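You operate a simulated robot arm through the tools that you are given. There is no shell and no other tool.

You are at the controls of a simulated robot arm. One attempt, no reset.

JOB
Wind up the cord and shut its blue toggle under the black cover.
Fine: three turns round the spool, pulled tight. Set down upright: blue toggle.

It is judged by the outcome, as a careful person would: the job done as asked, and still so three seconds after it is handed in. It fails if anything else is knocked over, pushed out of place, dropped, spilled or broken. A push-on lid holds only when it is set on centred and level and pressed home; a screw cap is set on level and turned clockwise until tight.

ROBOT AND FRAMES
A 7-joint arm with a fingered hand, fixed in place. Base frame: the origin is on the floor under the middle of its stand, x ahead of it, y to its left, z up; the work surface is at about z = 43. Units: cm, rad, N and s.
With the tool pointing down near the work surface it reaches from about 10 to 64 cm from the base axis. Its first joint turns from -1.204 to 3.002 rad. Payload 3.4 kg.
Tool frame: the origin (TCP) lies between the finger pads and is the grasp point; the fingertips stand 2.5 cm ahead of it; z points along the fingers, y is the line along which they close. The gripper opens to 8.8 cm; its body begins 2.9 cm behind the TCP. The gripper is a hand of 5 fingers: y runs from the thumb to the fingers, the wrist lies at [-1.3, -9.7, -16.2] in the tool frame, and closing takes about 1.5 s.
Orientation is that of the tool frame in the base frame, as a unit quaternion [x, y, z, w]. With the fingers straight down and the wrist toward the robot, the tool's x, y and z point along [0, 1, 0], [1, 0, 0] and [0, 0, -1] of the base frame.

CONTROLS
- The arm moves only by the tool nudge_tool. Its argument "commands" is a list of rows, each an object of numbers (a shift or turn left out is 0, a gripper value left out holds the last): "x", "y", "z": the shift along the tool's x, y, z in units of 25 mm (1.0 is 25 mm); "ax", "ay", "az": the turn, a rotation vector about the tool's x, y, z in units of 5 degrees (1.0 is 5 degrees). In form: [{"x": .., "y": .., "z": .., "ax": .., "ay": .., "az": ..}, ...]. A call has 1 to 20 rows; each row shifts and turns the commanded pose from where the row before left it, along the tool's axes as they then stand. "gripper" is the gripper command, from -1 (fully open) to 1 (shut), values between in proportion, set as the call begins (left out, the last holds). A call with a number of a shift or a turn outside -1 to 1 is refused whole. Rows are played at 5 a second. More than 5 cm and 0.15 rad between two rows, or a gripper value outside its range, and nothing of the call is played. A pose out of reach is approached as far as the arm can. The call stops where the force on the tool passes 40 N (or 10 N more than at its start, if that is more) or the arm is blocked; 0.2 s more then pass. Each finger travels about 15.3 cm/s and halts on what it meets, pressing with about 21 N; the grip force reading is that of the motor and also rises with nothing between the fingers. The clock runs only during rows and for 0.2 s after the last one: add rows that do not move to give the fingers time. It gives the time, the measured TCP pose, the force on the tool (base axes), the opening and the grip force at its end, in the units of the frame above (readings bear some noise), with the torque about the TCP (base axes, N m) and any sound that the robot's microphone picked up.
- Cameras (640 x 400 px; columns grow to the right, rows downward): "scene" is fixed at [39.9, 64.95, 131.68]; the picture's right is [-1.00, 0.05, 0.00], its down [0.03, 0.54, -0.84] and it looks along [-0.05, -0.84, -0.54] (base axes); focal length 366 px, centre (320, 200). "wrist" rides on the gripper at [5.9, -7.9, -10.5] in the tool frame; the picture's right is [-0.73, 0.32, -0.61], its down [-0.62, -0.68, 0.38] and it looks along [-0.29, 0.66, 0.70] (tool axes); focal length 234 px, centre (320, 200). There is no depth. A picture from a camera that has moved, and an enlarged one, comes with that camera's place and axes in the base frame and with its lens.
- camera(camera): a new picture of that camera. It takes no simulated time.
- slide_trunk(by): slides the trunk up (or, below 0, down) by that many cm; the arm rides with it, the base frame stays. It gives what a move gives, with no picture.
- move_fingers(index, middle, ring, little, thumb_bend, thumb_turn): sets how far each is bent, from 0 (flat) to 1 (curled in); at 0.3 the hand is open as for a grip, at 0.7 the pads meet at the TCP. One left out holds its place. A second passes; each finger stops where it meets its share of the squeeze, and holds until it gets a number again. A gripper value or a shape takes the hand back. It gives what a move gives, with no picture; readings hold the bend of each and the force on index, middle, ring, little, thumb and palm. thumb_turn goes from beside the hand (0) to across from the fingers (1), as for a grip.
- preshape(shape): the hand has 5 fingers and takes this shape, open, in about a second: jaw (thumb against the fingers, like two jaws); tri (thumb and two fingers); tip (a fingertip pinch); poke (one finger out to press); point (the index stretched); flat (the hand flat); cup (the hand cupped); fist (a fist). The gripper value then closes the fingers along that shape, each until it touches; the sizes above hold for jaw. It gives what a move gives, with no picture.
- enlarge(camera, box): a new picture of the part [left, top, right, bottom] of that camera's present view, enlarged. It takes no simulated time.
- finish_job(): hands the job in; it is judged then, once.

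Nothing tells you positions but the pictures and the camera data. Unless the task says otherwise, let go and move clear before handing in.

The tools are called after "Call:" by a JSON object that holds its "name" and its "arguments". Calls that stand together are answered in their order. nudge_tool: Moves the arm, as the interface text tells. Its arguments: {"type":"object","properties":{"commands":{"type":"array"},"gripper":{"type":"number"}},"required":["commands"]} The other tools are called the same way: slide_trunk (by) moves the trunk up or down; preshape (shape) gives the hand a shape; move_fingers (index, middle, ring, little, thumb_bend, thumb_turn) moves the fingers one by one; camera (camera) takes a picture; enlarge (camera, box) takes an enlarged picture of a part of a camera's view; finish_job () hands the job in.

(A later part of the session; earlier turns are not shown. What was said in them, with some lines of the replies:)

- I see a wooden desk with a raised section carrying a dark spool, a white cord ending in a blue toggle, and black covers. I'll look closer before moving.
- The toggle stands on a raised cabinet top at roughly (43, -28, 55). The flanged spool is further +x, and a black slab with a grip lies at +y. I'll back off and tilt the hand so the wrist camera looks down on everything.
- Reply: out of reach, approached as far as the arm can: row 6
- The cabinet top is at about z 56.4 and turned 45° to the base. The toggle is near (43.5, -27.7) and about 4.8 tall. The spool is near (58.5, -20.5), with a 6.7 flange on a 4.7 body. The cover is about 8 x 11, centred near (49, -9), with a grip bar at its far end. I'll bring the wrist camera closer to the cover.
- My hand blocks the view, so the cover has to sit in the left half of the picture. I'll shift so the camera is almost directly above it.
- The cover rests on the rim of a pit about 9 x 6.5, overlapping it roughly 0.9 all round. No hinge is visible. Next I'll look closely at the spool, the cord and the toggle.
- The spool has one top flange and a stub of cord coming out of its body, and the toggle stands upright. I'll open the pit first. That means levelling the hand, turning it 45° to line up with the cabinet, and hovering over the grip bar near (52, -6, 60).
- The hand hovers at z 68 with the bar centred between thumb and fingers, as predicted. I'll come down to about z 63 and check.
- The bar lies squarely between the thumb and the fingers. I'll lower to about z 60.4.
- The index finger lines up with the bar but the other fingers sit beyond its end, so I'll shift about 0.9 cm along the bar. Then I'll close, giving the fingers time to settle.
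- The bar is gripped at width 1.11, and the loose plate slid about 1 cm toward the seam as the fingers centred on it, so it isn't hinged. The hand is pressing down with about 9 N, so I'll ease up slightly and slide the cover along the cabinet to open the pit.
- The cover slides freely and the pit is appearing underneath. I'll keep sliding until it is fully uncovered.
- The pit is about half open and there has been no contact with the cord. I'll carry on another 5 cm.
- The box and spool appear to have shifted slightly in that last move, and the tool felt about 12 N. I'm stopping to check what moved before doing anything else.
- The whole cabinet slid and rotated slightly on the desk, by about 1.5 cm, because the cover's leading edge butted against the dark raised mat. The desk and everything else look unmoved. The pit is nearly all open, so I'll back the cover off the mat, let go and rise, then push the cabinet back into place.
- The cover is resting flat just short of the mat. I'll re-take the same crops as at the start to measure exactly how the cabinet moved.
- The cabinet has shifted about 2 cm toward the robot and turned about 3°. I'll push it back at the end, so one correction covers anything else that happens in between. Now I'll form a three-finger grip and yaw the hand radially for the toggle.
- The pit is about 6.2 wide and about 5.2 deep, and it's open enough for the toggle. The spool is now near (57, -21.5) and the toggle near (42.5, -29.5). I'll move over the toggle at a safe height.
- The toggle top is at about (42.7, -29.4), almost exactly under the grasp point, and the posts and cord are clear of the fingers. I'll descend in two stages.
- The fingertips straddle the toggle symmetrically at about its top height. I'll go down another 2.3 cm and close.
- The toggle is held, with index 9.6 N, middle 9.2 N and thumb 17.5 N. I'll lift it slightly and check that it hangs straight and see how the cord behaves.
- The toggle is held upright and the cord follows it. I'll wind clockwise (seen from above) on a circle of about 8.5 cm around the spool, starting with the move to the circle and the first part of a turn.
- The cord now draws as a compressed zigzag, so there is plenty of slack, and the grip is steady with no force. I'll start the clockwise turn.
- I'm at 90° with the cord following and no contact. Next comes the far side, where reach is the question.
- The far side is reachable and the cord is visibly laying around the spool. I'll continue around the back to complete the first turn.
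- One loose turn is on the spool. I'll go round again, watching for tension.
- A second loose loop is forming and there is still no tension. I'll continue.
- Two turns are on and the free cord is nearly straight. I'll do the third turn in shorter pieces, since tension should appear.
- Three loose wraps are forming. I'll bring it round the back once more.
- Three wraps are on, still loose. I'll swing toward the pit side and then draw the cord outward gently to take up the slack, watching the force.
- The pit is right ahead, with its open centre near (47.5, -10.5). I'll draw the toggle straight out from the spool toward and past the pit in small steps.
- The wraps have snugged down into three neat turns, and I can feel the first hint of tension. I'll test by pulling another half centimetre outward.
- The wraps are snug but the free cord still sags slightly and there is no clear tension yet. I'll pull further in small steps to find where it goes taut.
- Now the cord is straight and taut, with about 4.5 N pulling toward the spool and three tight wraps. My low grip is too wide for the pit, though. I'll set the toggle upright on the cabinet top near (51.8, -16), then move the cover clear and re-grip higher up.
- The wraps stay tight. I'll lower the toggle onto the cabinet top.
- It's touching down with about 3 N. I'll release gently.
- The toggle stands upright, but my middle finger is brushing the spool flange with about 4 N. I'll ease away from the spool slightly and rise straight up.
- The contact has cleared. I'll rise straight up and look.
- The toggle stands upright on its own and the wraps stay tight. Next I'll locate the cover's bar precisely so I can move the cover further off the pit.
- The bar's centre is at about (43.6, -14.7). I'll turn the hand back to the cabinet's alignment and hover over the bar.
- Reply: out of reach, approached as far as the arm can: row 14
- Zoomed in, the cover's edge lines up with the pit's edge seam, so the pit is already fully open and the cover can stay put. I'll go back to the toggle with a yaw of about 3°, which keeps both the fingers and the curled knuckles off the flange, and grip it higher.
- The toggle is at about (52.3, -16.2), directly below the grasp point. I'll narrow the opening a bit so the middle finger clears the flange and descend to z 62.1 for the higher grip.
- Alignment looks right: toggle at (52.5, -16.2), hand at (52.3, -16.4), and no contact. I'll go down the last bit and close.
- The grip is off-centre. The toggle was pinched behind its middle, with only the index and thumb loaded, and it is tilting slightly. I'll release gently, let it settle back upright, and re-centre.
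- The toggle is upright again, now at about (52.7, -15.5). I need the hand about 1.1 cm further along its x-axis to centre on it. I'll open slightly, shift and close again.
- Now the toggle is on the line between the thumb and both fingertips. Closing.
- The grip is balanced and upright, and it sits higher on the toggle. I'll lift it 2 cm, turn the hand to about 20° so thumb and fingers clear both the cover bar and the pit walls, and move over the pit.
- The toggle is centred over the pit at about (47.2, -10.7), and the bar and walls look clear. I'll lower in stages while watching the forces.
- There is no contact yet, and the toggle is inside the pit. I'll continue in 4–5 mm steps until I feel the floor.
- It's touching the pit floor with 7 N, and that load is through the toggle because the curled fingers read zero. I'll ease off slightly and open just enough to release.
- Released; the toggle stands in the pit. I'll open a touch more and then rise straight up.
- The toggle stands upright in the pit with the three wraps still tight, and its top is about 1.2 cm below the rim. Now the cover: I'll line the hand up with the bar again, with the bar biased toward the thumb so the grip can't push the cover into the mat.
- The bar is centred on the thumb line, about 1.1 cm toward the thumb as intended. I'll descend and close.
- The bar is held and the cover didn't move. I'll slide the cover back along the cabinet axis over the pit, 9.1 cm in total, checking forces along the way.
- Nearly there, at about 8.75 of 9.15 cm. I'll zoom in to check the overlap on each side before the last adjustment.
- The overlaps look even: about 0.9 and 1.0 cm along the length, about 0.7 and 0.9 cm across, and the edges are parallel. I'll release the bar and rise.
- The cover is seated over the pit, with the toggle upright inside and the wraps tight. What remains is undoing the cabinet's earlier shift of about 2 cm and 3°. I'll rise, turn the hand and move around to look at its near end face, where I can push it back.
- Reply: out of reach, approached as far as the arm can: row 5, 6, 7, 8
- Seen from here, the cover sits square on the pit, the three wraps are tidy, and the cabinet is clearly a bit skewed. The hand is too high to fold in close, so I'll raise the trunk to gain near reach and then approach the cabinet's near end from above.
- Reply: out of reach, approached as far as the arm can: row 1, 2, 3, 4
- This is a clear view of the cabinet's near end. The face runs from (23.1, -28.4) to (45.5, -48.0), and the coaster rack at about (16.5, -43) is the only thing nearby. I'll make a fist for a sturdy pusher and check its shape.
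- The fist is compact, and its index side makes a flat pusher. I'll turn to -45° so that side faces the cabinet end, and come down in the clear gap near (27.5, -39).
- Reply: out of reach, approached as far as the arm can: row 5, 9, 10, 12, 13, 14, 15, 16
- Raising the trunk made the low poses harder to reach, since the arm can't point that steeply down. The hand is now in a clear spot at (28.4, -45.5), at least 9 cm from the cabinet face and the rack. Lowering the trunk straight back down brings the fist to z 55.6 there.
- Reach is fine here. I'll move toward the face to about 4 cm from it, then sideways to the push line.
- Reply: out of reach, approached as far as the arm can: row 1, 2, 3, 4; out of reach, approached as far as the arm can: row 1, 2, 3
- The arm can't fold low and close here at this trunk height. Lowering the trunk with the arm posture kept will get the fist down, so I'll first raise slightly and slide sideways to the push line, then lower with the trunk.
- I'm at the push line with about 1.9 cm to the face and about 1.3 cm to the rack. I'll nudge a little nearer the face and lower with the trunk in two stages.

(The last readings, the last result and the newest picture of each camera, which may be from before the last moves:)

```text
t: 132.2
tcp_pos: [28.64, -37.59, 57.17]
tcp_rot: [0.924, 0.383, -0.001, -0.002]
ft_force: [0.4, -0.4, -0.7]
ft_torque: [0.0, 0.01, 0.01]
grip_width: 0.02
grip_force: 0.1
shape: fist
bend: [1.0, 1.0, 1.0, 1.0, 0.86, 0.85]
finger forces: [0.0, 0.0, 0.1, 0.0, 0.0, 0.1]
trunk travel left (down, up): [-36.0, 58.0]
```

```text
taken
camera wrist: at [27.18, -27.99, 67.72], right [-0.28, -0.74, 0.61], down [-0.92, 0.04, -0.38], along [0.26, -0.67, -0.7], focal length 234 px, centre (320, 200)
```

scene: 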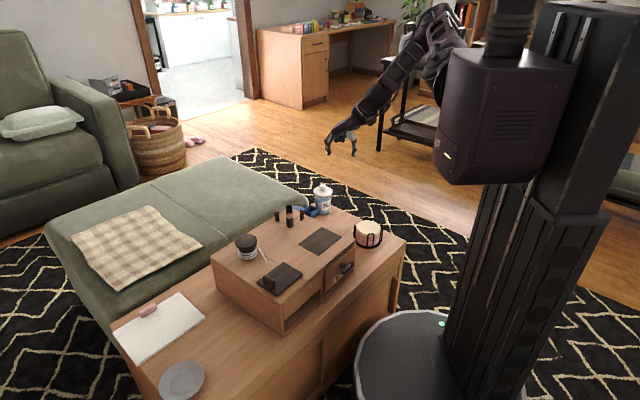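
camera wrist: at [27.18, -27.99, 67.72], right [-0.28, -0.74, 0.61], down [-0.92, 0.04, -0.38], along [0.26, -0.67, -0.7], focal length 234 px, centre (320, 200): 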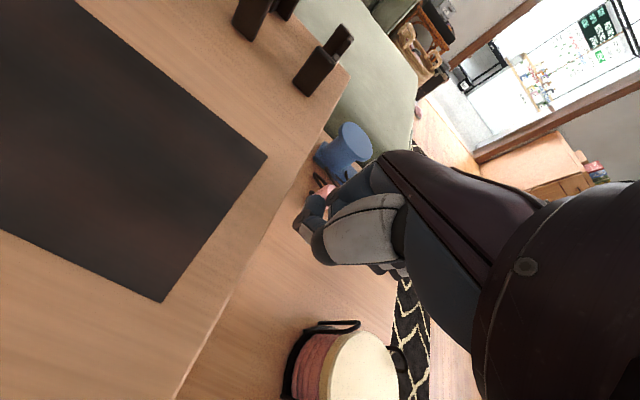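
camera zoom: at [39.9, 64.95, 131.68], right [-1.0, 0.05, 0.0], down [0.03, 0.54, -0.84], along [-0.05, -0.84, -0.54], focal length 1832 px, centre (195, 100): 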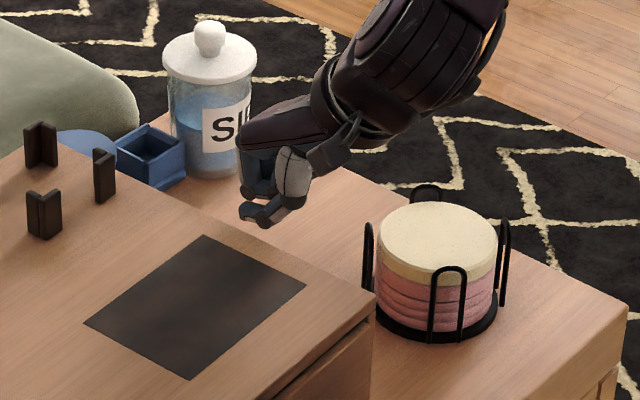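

Call:
{"name": "slide_trunk", "arguments": {"by": -4}}

Call:
{"name": "camera", "arguments": {"camera": "wrist"}}

Call:
{"name": "enlarge", "arguments": {"camera": "scene", "box": [285, 180, 405, 260]}}

```text
t: 133.0
tcp_pos: [28.66, -37.67, 53.2]
tcp_rot: [0.924, 0.382, -0.002, -0.002]
ft_force: [-0.7, 0.0, 0.1]
ft_torque: [0.0, -0.02, 0.01]
grip_width: 0.0
grip_force: 0.0
shape: fist
bend: [1.0, 1.0, 1.0, 1.0, 0.86, 0.85]
finger forces: [0.0, 0.0, 0.0, 0.0, 0.0, 0.1]
trunk travel left (down, up): [-32.0, 62.0]
```

```text
taken
camera wrist: at [27.18, -27.99, 63.72], right [-0.28, -0.74, 0.61], down [-0.92, 0.04, -0.38], along [0.26, -0.67, -0.7], focal length 234 px, centre (320, 200)
```

wrist: 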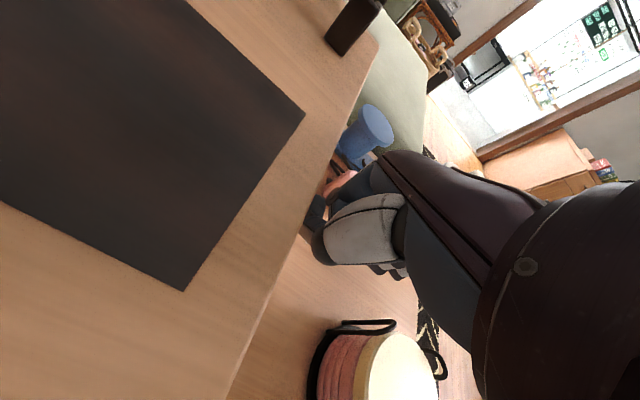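

```text
5.00 times, centred on (345, 220) of scene
camera zoom: at [39.9, 64.95, 131.68], right [-1.0, 0.05, 0.0], down [0.03, 0.54, -0.84], along [-0.05, -0.84, -0.54], focal length 1832 px, centre (195, 100)
```

zoom: 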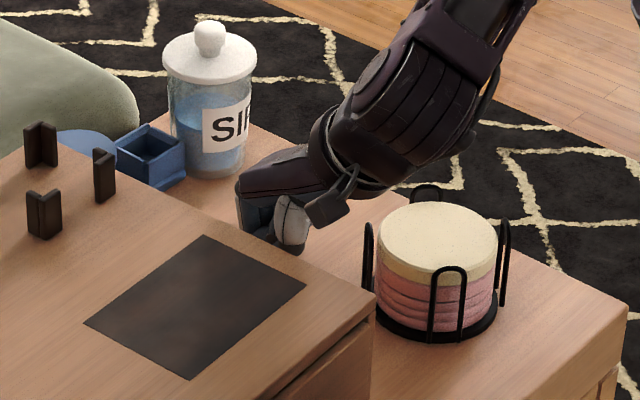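

The fist is level with the cabinet's end face. I'll move in gently until contact, then push in small increments along the original axis.

Call:
{"name": "nudge_tool", "arguments": {"commands": [{"x": 0.15}, {"x": 0.15}, {"x": 0.1}, {}]}}

Call:
{"name": "nudge_tool", "arguments": {"commands": [{"x": 0.1}, {"x": 0.1}, {}]}}

Call:
{"name": "enlarge", "arguments": {"camera": "scene", "box": [265, 195, 365, 265]}}

```text
t: 134.0
tcp_pos: [29.39, -36.86, 53.14]
tcp_rot: [0.924, 0.383, -0.002, -0.002]
ft_force: [-0.4, 0.4, 0.2]
ft_torque: [0.06, 0.02, 0.02]
grip_width: 0.0
grip_force: 0.1
shape: fist
bend: [1.0, 1.0, 1.0, 1.0, 0.86, 0.85]
finger forces: [0.1, 0.1, 0.1, 0.1, 0.0, 0.0]
trunk travel left (down, up): [-32.0, 62.0]
```

```text
t: 134.8
tcp_pos: [29.67, -36.74, 53.06]
tcp_rot: [0.924, 0.381, -0.001, -0.002]
ft_force: [-4.7, -4.9, 0.5]
ft_torque: [0.15, -0.14, 0.1]
grip_width: 0.02
grip_force: 0.0
shape: fist
bend: [1.0, 1.0, 1.0, 1.0, 0.86, 0.87]
finger forces: [0.0, 0.1, 0.0, 0.1, 9.0, 0.0]
trunk travel left (down, up): [-32.0, 62.0]
```

```text
5.71 times, centred on (315, 230) of scene
camera zoom: at [39.9, 64.95, 131.68], right [-1.0, 0.05, 0.0], down [0.03, 0.54, -0.84], along [-0.05, -0.84, -0.54], focal length 2094 px, centre (349, 29)
```

zoom: 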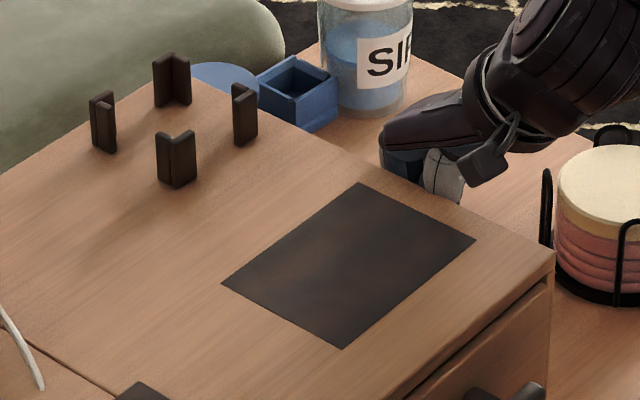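

Contact, with the thumb side taking about 7 N. I'll keep pushing in small steps and watch the mat corners, which should return to (201,304), (347,206), (461,268) and (318,372) in this crop.

Call:
{"name": "nudge_tool", "arguments": {"commands": [{"x": 0.1}, {"x": 0.1}, {"x": 0.1}, {}]}}

Call:
{"name": "enlarge", "arguments": {"camera": "scene", "box": [265, 195, 365, 265]}}

```text
t: 135.8
tcp_pos: [30.08, -36.04, 53.06]
tcp_rot: [0.924, 0.382, -0.001, -0.002]
ft_force: [-13.7, -12.0, 5.8]
ft_torque: [0.47, -0.38, 0.21]
grip_width: 0.0
grip_force: 0.0
shape: fist
bend: [1.0, 1.0, 1.0, 1.0, 0.86, 0.89]
finger forces: [0.0, 0.1, 0.0, 0.0, 21.5, 0.1]
trunk travel left (down, up): [-32.0, 62.0]
```

```text
5.71 times, centred on (315, 230) of scene
camera zoom: at [39.9, 64.95, 131.68], right [-1.0, 0.05, 0.0], down [0.03, 0.54, -0.84], along [-0.05, -0.84, -0.54], focal length 2094 px, centre (349, 29)
```

zoom: 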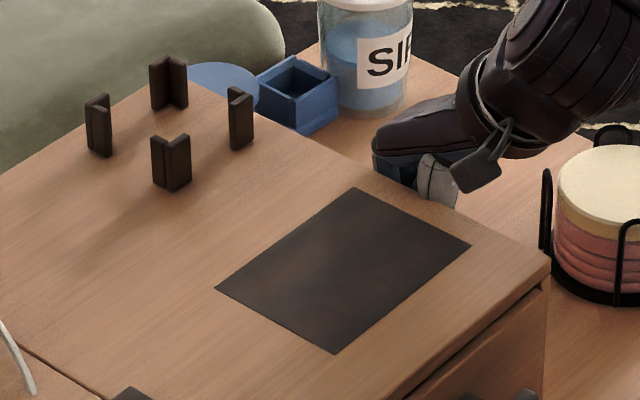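

The cabinet is moving back the right way. Continuing.

Call:
{"name": "nudge_tool", "arguments": {"commands": [{"x": 0.1}, {"x": 0.1}, {"x": 0.1}, {}]}}

Call:
{"name": "enlarge", "arguments": {"camera": "scene", "box": [265, 195, 365, 265]}}

Call:
{"name": "enlarge", "arguments": {"camera": "scene", "box": [225, 225, 305, 285]}}

```text
t: 136.8
tcp_pos: [30.65, -35.41, 53.11]
tcp_rot: [0.924, 0.383, 0.001, -0.002]
ft_force: [-12.7, -9.1, 5.4]
ft_torque: [0.34, -0.32, 0.21]
grip_width: 0.0
grip_force: 0.0
shape: fist
bend: [1.0, 1.0, 1.0, 1.0, 0.86, 0.89]
finger forces: [0.0, 0.0, 0.0, 0.0, 18.5, 0.1]
trunk travel left (down, up): [-32.0, 62.0]
```

```text
5.71 times, centred on (315, 230) of scene
camera zoom: at [39.9, 64.95, 131.68], right [-1.0, 0.05, 0.0], down [0.03, 0.54, -0.84], along [-0.05, -0.84, -0.54], focal length 2094 px, centre (349, 29)
```

zoom: 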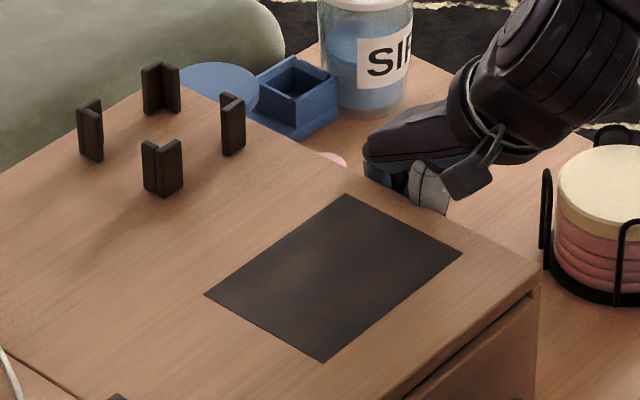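

```text
6.67 times, centred on (265, 255) of scene
camera zoom: at [39.9, 64.95, 131.68], right [-1.0, 0.05, 0.0], down [0.03, 0.54, -0.84], along [-0.05, -0.84, -0.54], focal length 2442 px, centre (687, -167)
```

zoom: 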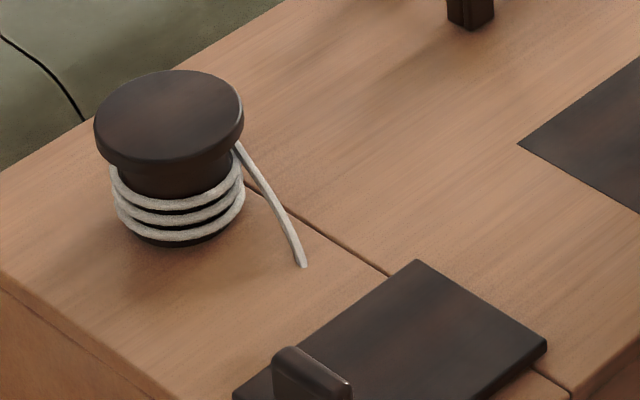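

The cabinet's position is nearly back (mat columns match), but about 2.4° of rotation remains because this push line ran through its centre. I need to push nearer its front corner. I'll back off, rise, tilt the hand so the wrist stays in reach, and shift along the face.

Call:
{"name": "nudge_tool", "arguments": {"commands": [{"x": -0.3}, {"x": -0.3}, {"z": -0.7}, {"z": -0.7}, {"z": -0.7}, {}]}}

Call:
{"name": "nudge_tool", "arguments": {"commands": [{"ax": 1}, {"ax": 1}, {"ax": 1}, {"ax": 1}, {"ax": 1}, {"ax": 1}, {}]}}

Call:
{"name": "camera", "arguments": {"camera": "wrist"}}

Call:
{"name": "enlarge", "arguments": {"camera": "scene", "box": [265, 180, 385, 265]}}

```text
t: 138.2
tcp_pos: [30.37, -37.06, 58.04]
tcp_rot: [0.924, 0.383, -0.002, -0.003]
ft_force: [-0.2, 0.7, -0.1]
ft_torque: [0.01, 0.0, -0.01]
grip_width: 0.01
grip_force: 0.0
shape: fist
bend: [1.0, 1.0, 1.0, 1.0, 0.86, 0.85]
finger forces: [0.1, 0.0, 0.0, 0.0, 0.0, 0.0]
out of reach, approached as far as the arm can: row 5
trunk travel left (down, up): [-32.0, 62.0]
```

```text
t: 139.8
tcp_pos: [30.28, -37.17, 58.0]
tcp_rot: [0.892, 0.369, -0.1, -0.242]
ft_force: [0.0, 0.0, 0.8]
ft_torque: [0.01, -0.02, 0.01]
grip_width: 0.0
grip_force: 0.1
shape: fist
bend: [1.0, 1.0, 1.0, 1.0, 0.86, 0.85]
finger forces: [0.0, 0.1, 0.0, 0.0, 0.0, 0.0]
trunk travel left (down, up): [-32.0, 62.0]
```

```text
taken
camera wrist: at [33.37, -32.02, 71.15], right [-0.1, -0.93, 0.36], down [-0.99, 0.11, 0.01], along [-0.05, -0.36, -0.93], focal length 234 px, centre (320, 200)
```

wrist: 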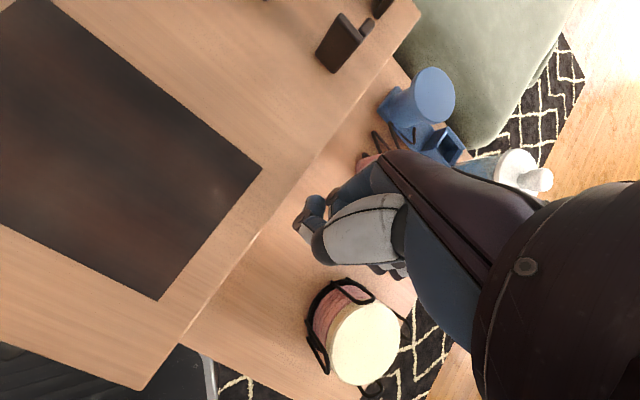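

```text
4.71 times, centred on (325, 222) of scene
camera zoom: at [39.9, 64.95, 131.68], right [-1.0, 0.05, 0.0], down [0.03, 0.54, -0.84], along [-0.05, -0.84, -0.54], focal length 1724 px, centre (296, 94)
```

zoom: 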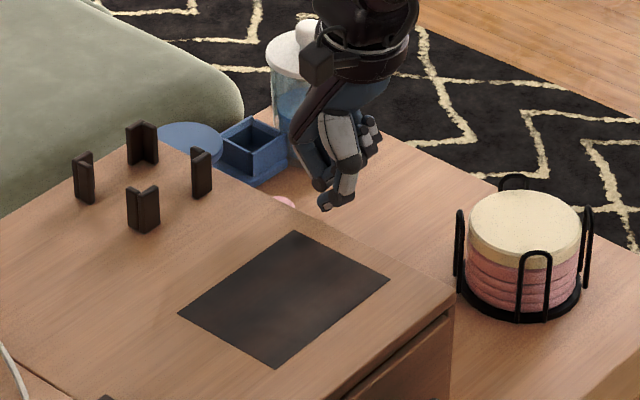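

Call:
{"name": "nudge_tool", "arguments": {"commands": [{"x": -0.01, "y": -0.65, "z": 0.375}, {"y": -0.65, "z": 0.375}, {"y": -0.65, "z": 0.375}, {"y": -0.65, "z": 0.375}, {"y": -0.65, "z": 0.375}, {}]}}

Call:
{"name": "camera", "arguments": {"camera": "wrist"}}

Call:
{"name": "enlarge", "arguments": {"camera": "scene", "box": [285, 190, 405, 275]}}

```text
t: 141.2
tcp_pos: [24.26, -31.19, 57.95]
tcp_rot: [0.892, 0.369, -0.1, -0.241]
ft_force: [-0.2, 0.0, 0.2]
ft_torque: [0.03, -0.02, 0.01]
grip_width: 0.0
grip_force: 0.0
shape: fist
bend: [1.0, 1.0, 1.0, 1.0, 0.86, 0.85]
finger forces: [0.0, 0.0, 0.0, 0.0, 0.0, 0.0]
out of reach, approached as far as the arm can: row 5
trunk travel left (down, up): [-32.0, 62.0]
```

```text
taken
camera wrist: at [27.34, -26.02, 71.16], right [-0.1, -0.93, 0.36], down [-0.99, 0.11, 0.01], along [-0.05, -0.36, -0.93], focal length 234 px, centre (320, 200)
```

wrist: 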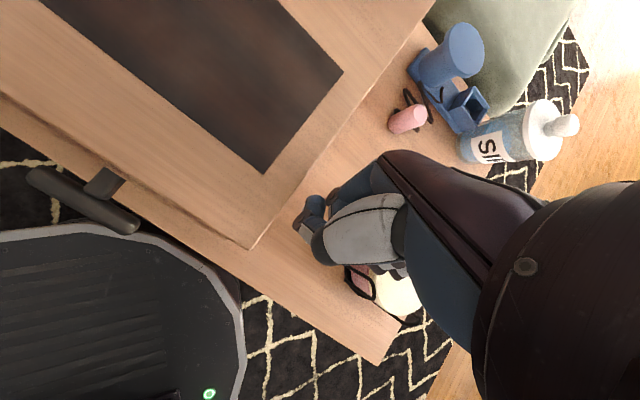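

```text
4.71 times, centred on (345, 232) of scene
camera zoom: at [39.9, 64.95, 131.68], right [-1.0, 0.05, 0.0], down [0.03, 0.54, -0.84], along [-0.05, -0.84, -0.54], focal length 1724 px, centre (202, 47)
```

zoom: 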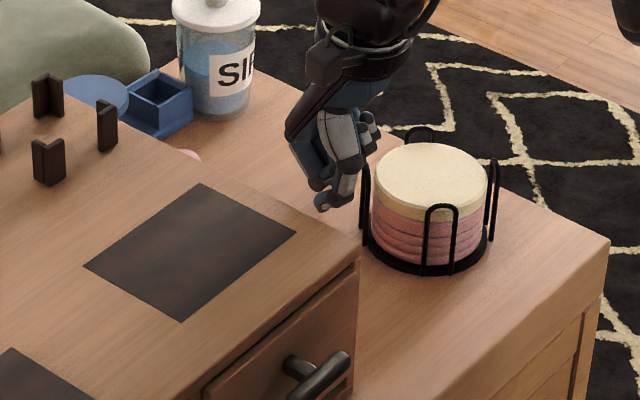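

The fist is now about 5 cm from the front corner of the face, clear of the rack. I'll lower it with the trunk.

Call:
{"name": "slide_trunk", "arguments": {"by": -3.5}}

Call:
{"name": "camera", "arguments": {"camera": "wrist"}}

Call:
{"name": "enlarge", "arguments": {"camera": "scene", "box": [285, 190, 405, 275]}}

```text
t: 142.0
tcp_pos: [24.34, -31.31, 54.48]
tcp_rot: [0.891, 0.37, -0.102, -0.242]
ft_force: [-0.1, 1.0, 0.3]
ft_torque: [0.0, 0.02, -0.03]
grip_width: 0.0
grip_force: 0.0
shape: fist
bend: [1.0, 1.0, 1.0, 1.0, 0.86, 0.85]
finger forces: [0.0, 0.0, 0.1, 0.0, 0.0, 0.0]
trunk travel left (down, up): [-28.5, 65.5]
```

```text
taken
camera wrist: at [27.36, -26.02, 67.66], right [-0.1, -0.93, 0.36], down [-0.99, 0.11, 0.01], along [-0.05, -0.36, -0.93], focal length 234 px, centre (320, 200)
```

wrist: 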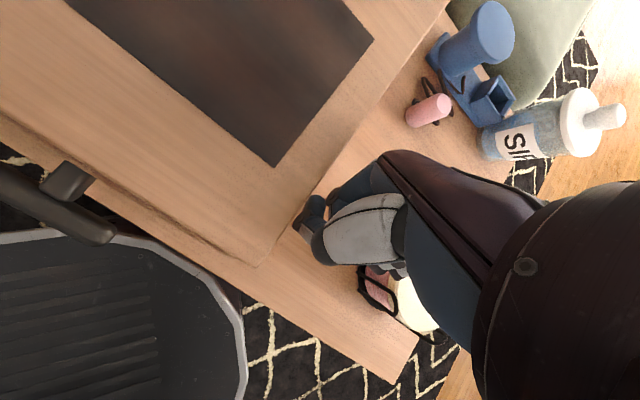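

```text
4.71 times, centred on (345, 232) of scene
camera zoom: at [39.9, 64.95, 131.68], right [-1.0, 0.05, 0.0], down [0.03, 0.54, -0.84], along [-0.05, -0.84, -0.54], focal length 1724 px, centre (202, 47)
```

zoom: 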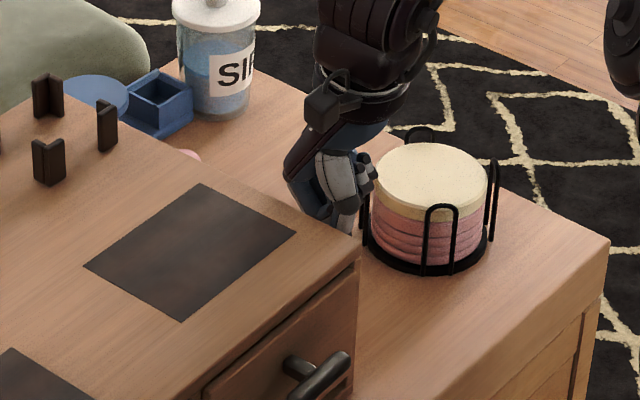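

No contact anywhere yet. I'll push in small steps again.

Call:
{"name": "nudge_tool", "arguments": {"commands": [{"x": 0.15}, {"x": 0.15}, {"x": 0.1}, {}]}}

Call:
{"name": "nudge_tool", "arguments": {"commands": [{"x": 0.1}, {"x": 0.1}, {}]}}

Call:
{"name": "enlarge", "arguments": {"camera": "scene", "box": [265, 195, 365, 265]}}

```text
t: 143.0
tcp_pos: [25.03, -30.51, 54.54]
tcp_rot: [0.891, 0.37, -0.102, -0.241]
ft_force: [-1.6, -3.2, 0.6]
ft_torque: [0.01, -0.05, 0.0]
grip_width: 0.0
grip_force: 0.1
shape: fist
bend: [1.0, 1.0, 1.0, 1.0, 0.86, 0.86]
finger forces: [0.0, 0.0, 0.0, 0.1, 4.8, 0.1]
trunk travel left (down, up): [-28.5, 65.5]
```

```text
t: 143.8
tcp_pos: [25.23, -30.3, 54.57]
tcp_rot: [0.892, 0.368, -0.101, -0.241]
ft_force: [-9.0, -11.2, 2.8]
ft_torque: [0.05, -0.08, -0.09]
grip_width: 0.0
grip_force: 0.1
shape: fist
bend: [1.0, 1.0, 1.0, 1.0, 0.86, 0.89]
finger forces: [0.0, 0.0, 0.1, 0.1, 18.6, 0.0]
trunk travel left (down, up): [-28.5, 65.5]
```

```text
5.71 times, centred on (315, 230) of scene
camera zoom: at [39.9, 64.95, 131.68], right [-1.0, 0.05, 0.0], down [0.03, 0.54, -0.84], along [-0.05, -0.84, -0.54], focal length 2094 px, centre (349, 29)
```

zoom: 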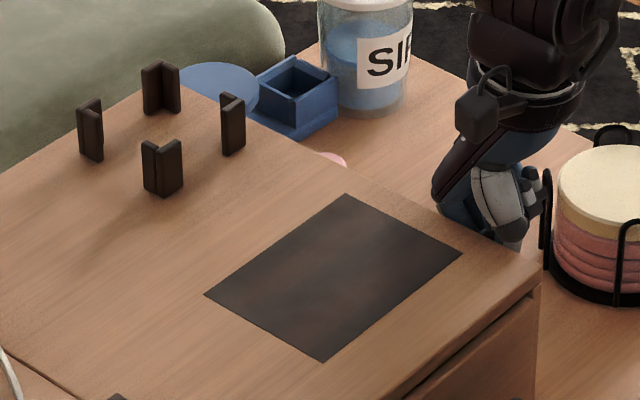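

Call:
{"name": "nudge_tool", "arguments": {"commands": [{"x": 0.1}, {"x": 0.1}, {"x": 0.1}, {}]}}

Call:
{"name": "enlarge", "arguments": {"camera": "scene", "box": [265, 195, 365, 265]}}

Call:
{"name": "enlarge", "arguments": {"camera": "scene", "box": [225, 225, 305, 285]}}

```text
t: 144.8
tcp_pos: [25.78, -29.65, 54.62]
tcp_rot: [0.892, 0.371, -0.1, -0.24]
ft_force: [-11.1, -8.9, 1.0]
ft_torque: [0.03, -0.09, -0.03]
grip_width: 0.0
grip_force: 0.1
shape: fist
bend: [1.0, 1.0, 1.0, 1.0, 0.85, 0.91]
finger forces: [0.2, 0.0, 0.1, 0.0, 15.6, 0.0]
trunk travel left (down, up): [-28.5, 65.5]
```

```text
5.71 times, centred on (315, 230) of scene
camera zoom: at [39.9, 64.95, 131.68], right [-1.0, 0.05, 0.0], down [0.03, 0.54, -0.84], along [-0.05, -0.84, -0.54], focal length 2094 px, centre (349, 29)
```

zoom: 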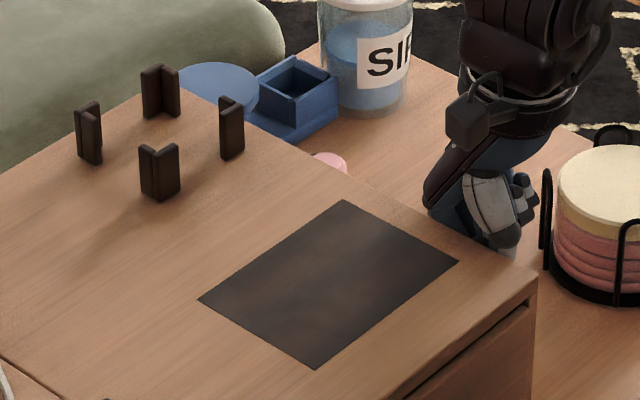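

```text
6.67 times, centred on (265, 255) of scene
camera zoom: at [39.9, 64.95, 131.68], right [-1.0, 0.05, 0.0], down [0.03, 0.54, -0.84], along [-0.05, -0.84, -0.54], focal length 2442 px, centre (687, -167)
```

zoom: 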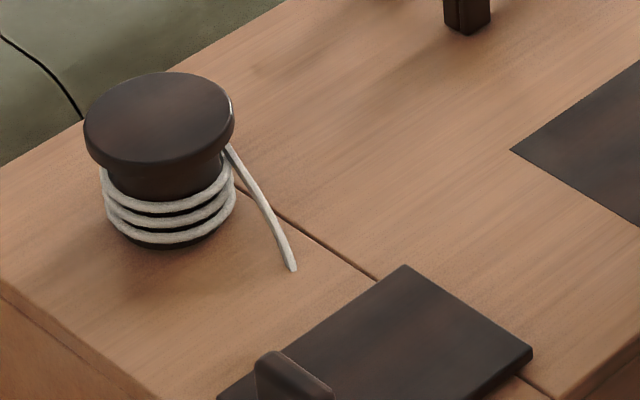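

The spool is back to its original pixels, and the mat corners are within a few pixels of theirs, about 5 mm and 1° off. One more small nudge.

Call:
{"name": "nudge_tool", "arguments": {"commands": [{"x": 0.1}, {"x": 0.04}, {}]}}

Call:
{"name": "enlarge", "arguments": {"camera": "scene", "box": [265, 195, 365, 265]}}

Call:
{"name": "enlarge", "arguments": {"camera": "scene", "box": [225, 225, 305, 285]}}

Call:
{"name": "enlarge", "arguments": {"camera": "scene", "box": [255, 260, 375, 345]}}

```text
t: 145.6
tcp_pos: [26.13, -29.35, 54.48]
tcp_rot: [0.892, 0.369, -0.1, -0.241]
ft_force: [-13.1, -9.3, 1.7]
ft_torque: [0.05, -0.08, -0.07]
grip_width: 8.06
grip_force: 0.1
shape: fist
bend: [1.0, 1.0, 1.0, 1.0, 0.85, 0.92]
finger forces: [1.0, 0.0, 0.0, 0.0, 16.8, 0.0]
trunk travel left (down, up): [-28.5, 65.5]
```

```text
5.71 times, centred on (315, 230) of scene
camera zoom: at [39.9, 64.95, 131.68], right [-1.0, 0.05, 0.0], down [0.03, 0.54, -0.84], along [-0.05, -0.84, -0.54], focal length 2094 px, centre (349, 29)
```

zoom: 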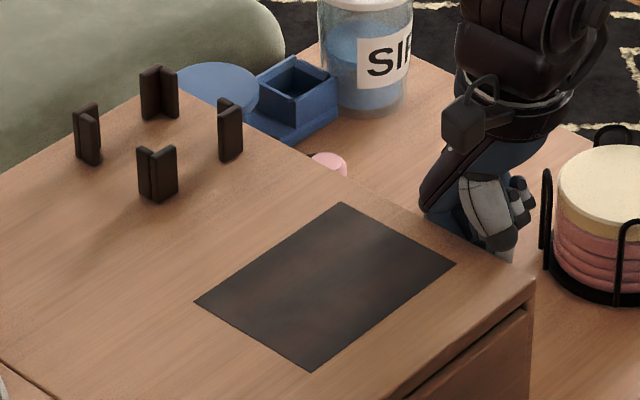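

```text
6.67 times, centred on (265, 255) of scene
camera zoom: at [39.9, 64.95, 131.68], right [-1.0, 0.05, 0.0], down [0.03, 0.54, -0.84], along [-0.05, -0.84, -0.54], focal length 2442 px, centre (687, -167)
```

zoom: 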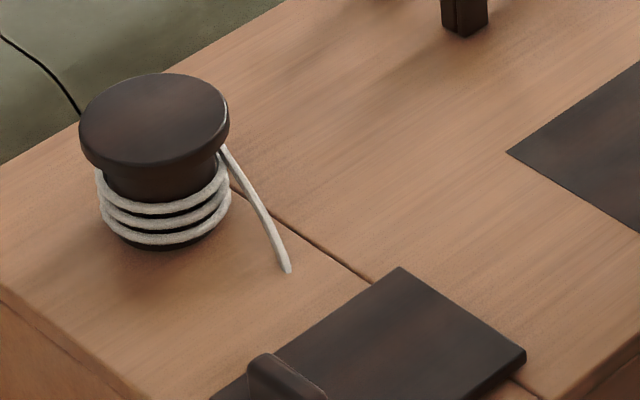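

```text
4.71 times, centred on (315, 302) of scene
camera zoom: at [39.9, 64.95, 131.68], right [-1.0, 0.05, 0.0], down [0.03, 0.54, -0.84], along [-0.05, -0.84, -0.54], focal length 1724 px, centre (344, -282)
```

zoom: 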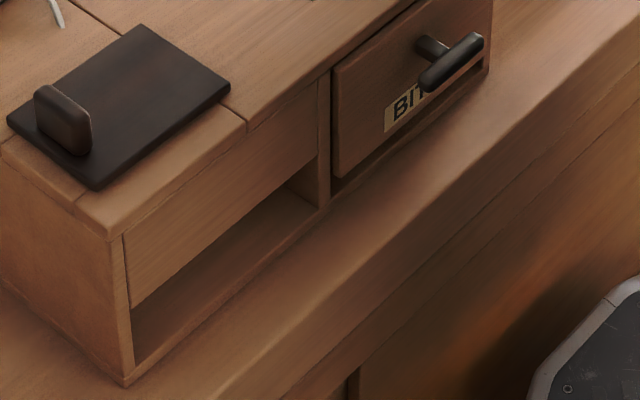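

The cabinet is back within about 4 mm and a fraction of a degree of where it began. The front corner, drawer and cover all match the first picture to about 3 px. I'll back off and lift clear.

Call:
{"name": "nudge_tool", "arguments": {"commands": [{"x": -0.2}, {"x": -0.25}, {}]}}

Call:
{"name": "slide_trunk", "arguments": {"by": 15}}

Call:
{"name": "camera", "arguments": {"camera": "scene"}}

Call:
{"name": "camera", "arguments": {"camera": "wrist"}}

```text
t: 146.4
tcp_pos: [25.42, -30.13, 54.44]
tcp_rot: [0.892, 0.37, -0.1, -0.242]
ft_force: [-0.5, 0.3, -0.3]
ft_torque: [0.02, -0.02, 0.0]
grip_width: 8.08
grip_force: 0.0
shape: fist
bend: [1.0, 1.0, 1.0, 1.0, 0.86, 0.85]
finger forces: [0.0, 0.1, 0.1, 0.0, 0.0, 0.0]
trunk travel left (down, up): [-28.5, 65.5]
```

```text
t: 148.1
tcp_pos: [25.43, -30.18, 69.49]
tcp_rot: [0.892, 0.37, -0.1, -0.241]
ft_force: [0.3, 0.0, 0.6]
ft_torque: [0.01, 0.03, 0.03]
grip_width: 8.05
grip_force: 0.1
shape: fist
bend: [1.0, 1.0, 1.0, 1.0, 0.86, 0.85]
finger forces: [0.0, 0.0, 0.0, 0.1, 0.1, 0.0]
trunk travel left (down, up): [-43.5, 50.5]
```

```text
taken
```

scene: 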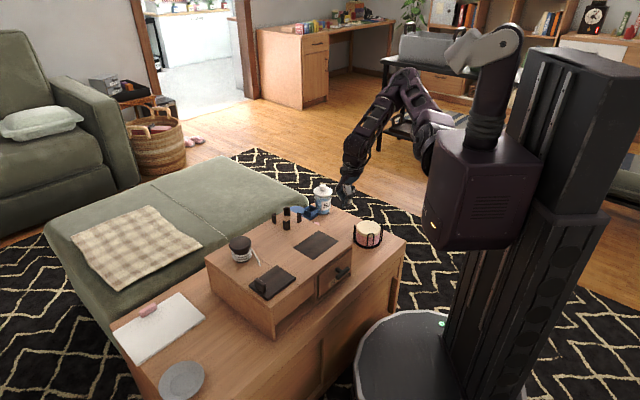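

```text
taken
camera wrist: at [28.41, -24.99, 82.65], right [-0.1, -0.93, 0.36], down [-0.99, 0.11, 0.01], along [-0.05, -0.36, -0.93], focal length 234 px, centre (320, 200)
```

wrist: 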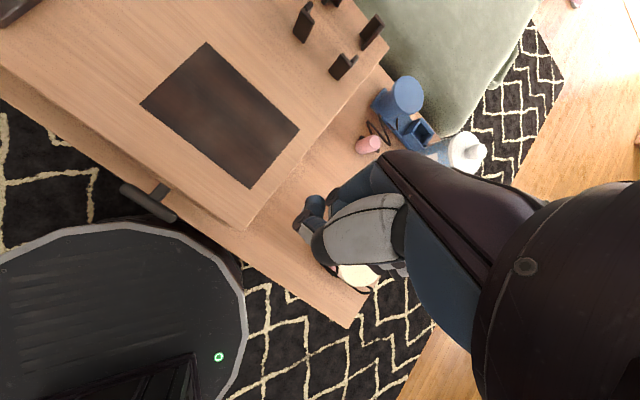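

Everything else looks undisturbed. I'll check the cover seating, the wraps and the neighbouring objects close up.

Call:
{"name": "enlarge", "arguments": {"camera": "scene", "box": [240, 255, 310, 310]}}

Call:
{"name": "enlarge", "arguments": {"camera": "scene", "box": [226, 232, 266, 266]}}

Call:
{"name": "enlarge", "arguments": {"camera": "scene", "box": [200, 170, 400, 340]}}

Call:
{"name": "enlarge", "arguments": {"camera": "scene", "box": [265, 195, 365, 265]}}

```text
7.27 times, centred on (275, 282) of scene
camera zoom: at [39.9, 64.95, 131.68], right [-1.0, 0.05, 0.0], down [0.03, 0.54, -0.84], along [-0.05, -0.84, -0.54], focal length 2665 px, centre (647, -400)
```

zoom: 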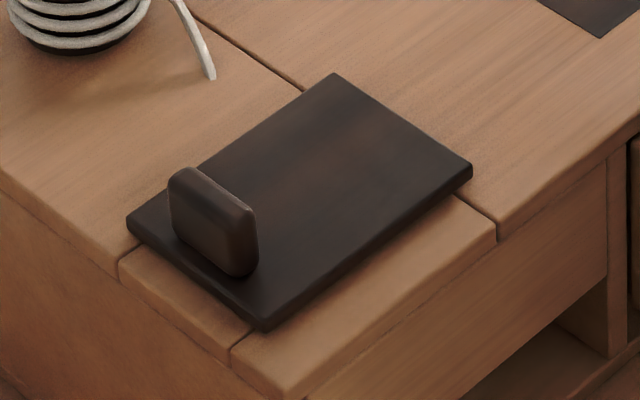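

```text
11.76 times, centred on (246, 249) of scene
camera zoom: at [39.9, 64.95, 131.68], right [-1.0, 0.05, 0.0], down [0.03, 0.54, -0.84], along [-0.05, -0.84, -0.54], focal length 4310 px, centre (1191, -376)
```

zoom: 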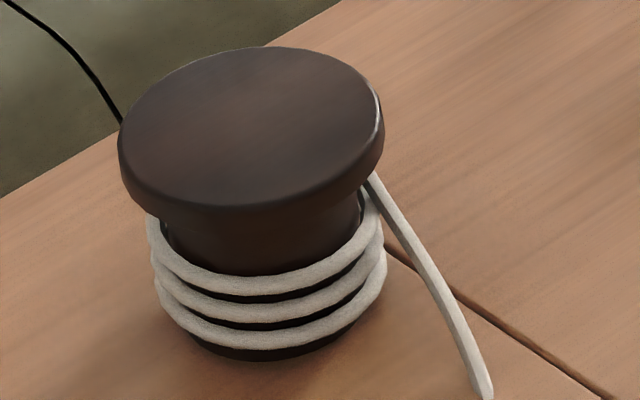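

```text
2.35 times, centred on (300, 255) of scene
camera zoom: at [39.9, 64.95, 131.68], right [-1.0, 0.05, 0.0], down [0.03, 0.54, -0.84], along [-0.05, -0.84, -0.54], focal length 862 px, centre (367, 71)
```

zoom: 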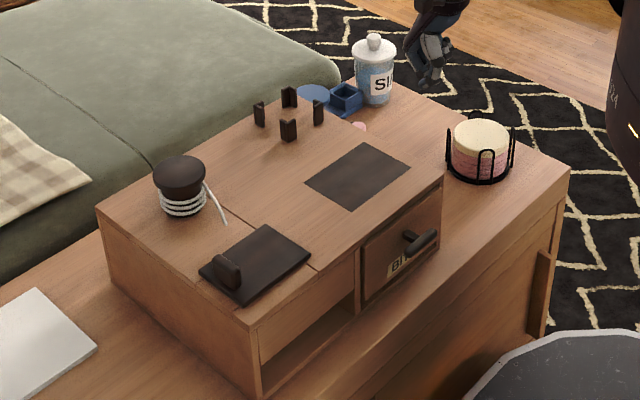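

```text
5.71 times, centred on (315, 230) of scene
camera zoom: at [39.9, 64.95, 131.68], right [-1.0, 0.05, 0.0], down [0.03, 0.54, -0.84], along [-0.05, -0.84, -0.54], focal length 2094 px, centre (349, 29)
```

zoom: 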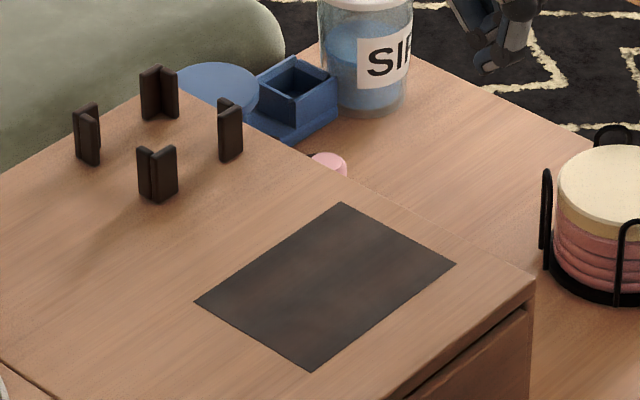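

The job looks done:
- **Cord:** three tidy wraps on the spool, pulled snug.
- **Toggle:** I last saw it standing upright in the pit. It is now under the cover, so I can't see it.
- **Cover:** back exactly where it sat over the pit.
- **Cabinet:** back within about 4 mm of where it started.
- **Everything else:** the rack, jar, tray and other items look untouched, and the hand is well clear.

I'm handing it in.

Call:
{"name": "finish_job", "arguments": {}}

```text
The job is handed in.
```

I wound the cord three turns round the spool and pulled it tight. The blue toggle is upright in the pit under the black cover, and the job is handed in. I have no verdict back yet.

- **Cord:** I pulled until it went taut at about 4.5 N. The wraps stayed tight after that, but the free end sags slightly now that the toggle is in the pit.
- **Toggle:** I last saw it standing upright on the pit floor, about 1.2 cm below the rim. I couldn't see it again once the cover was on.
- **Cover:** it lies flat over the pit, in the same place on the cabinet as at the start.
- **Cabinet:** while opening the cover I pushed it into the dark mat, which slid the cabinet about 2 cm and turned it about 3°. I pushed it back to within about 4 mm and a fraction of a degree of where it was.

Nothing else moved that I could see. I let go and lifted the hand clear before handing in.
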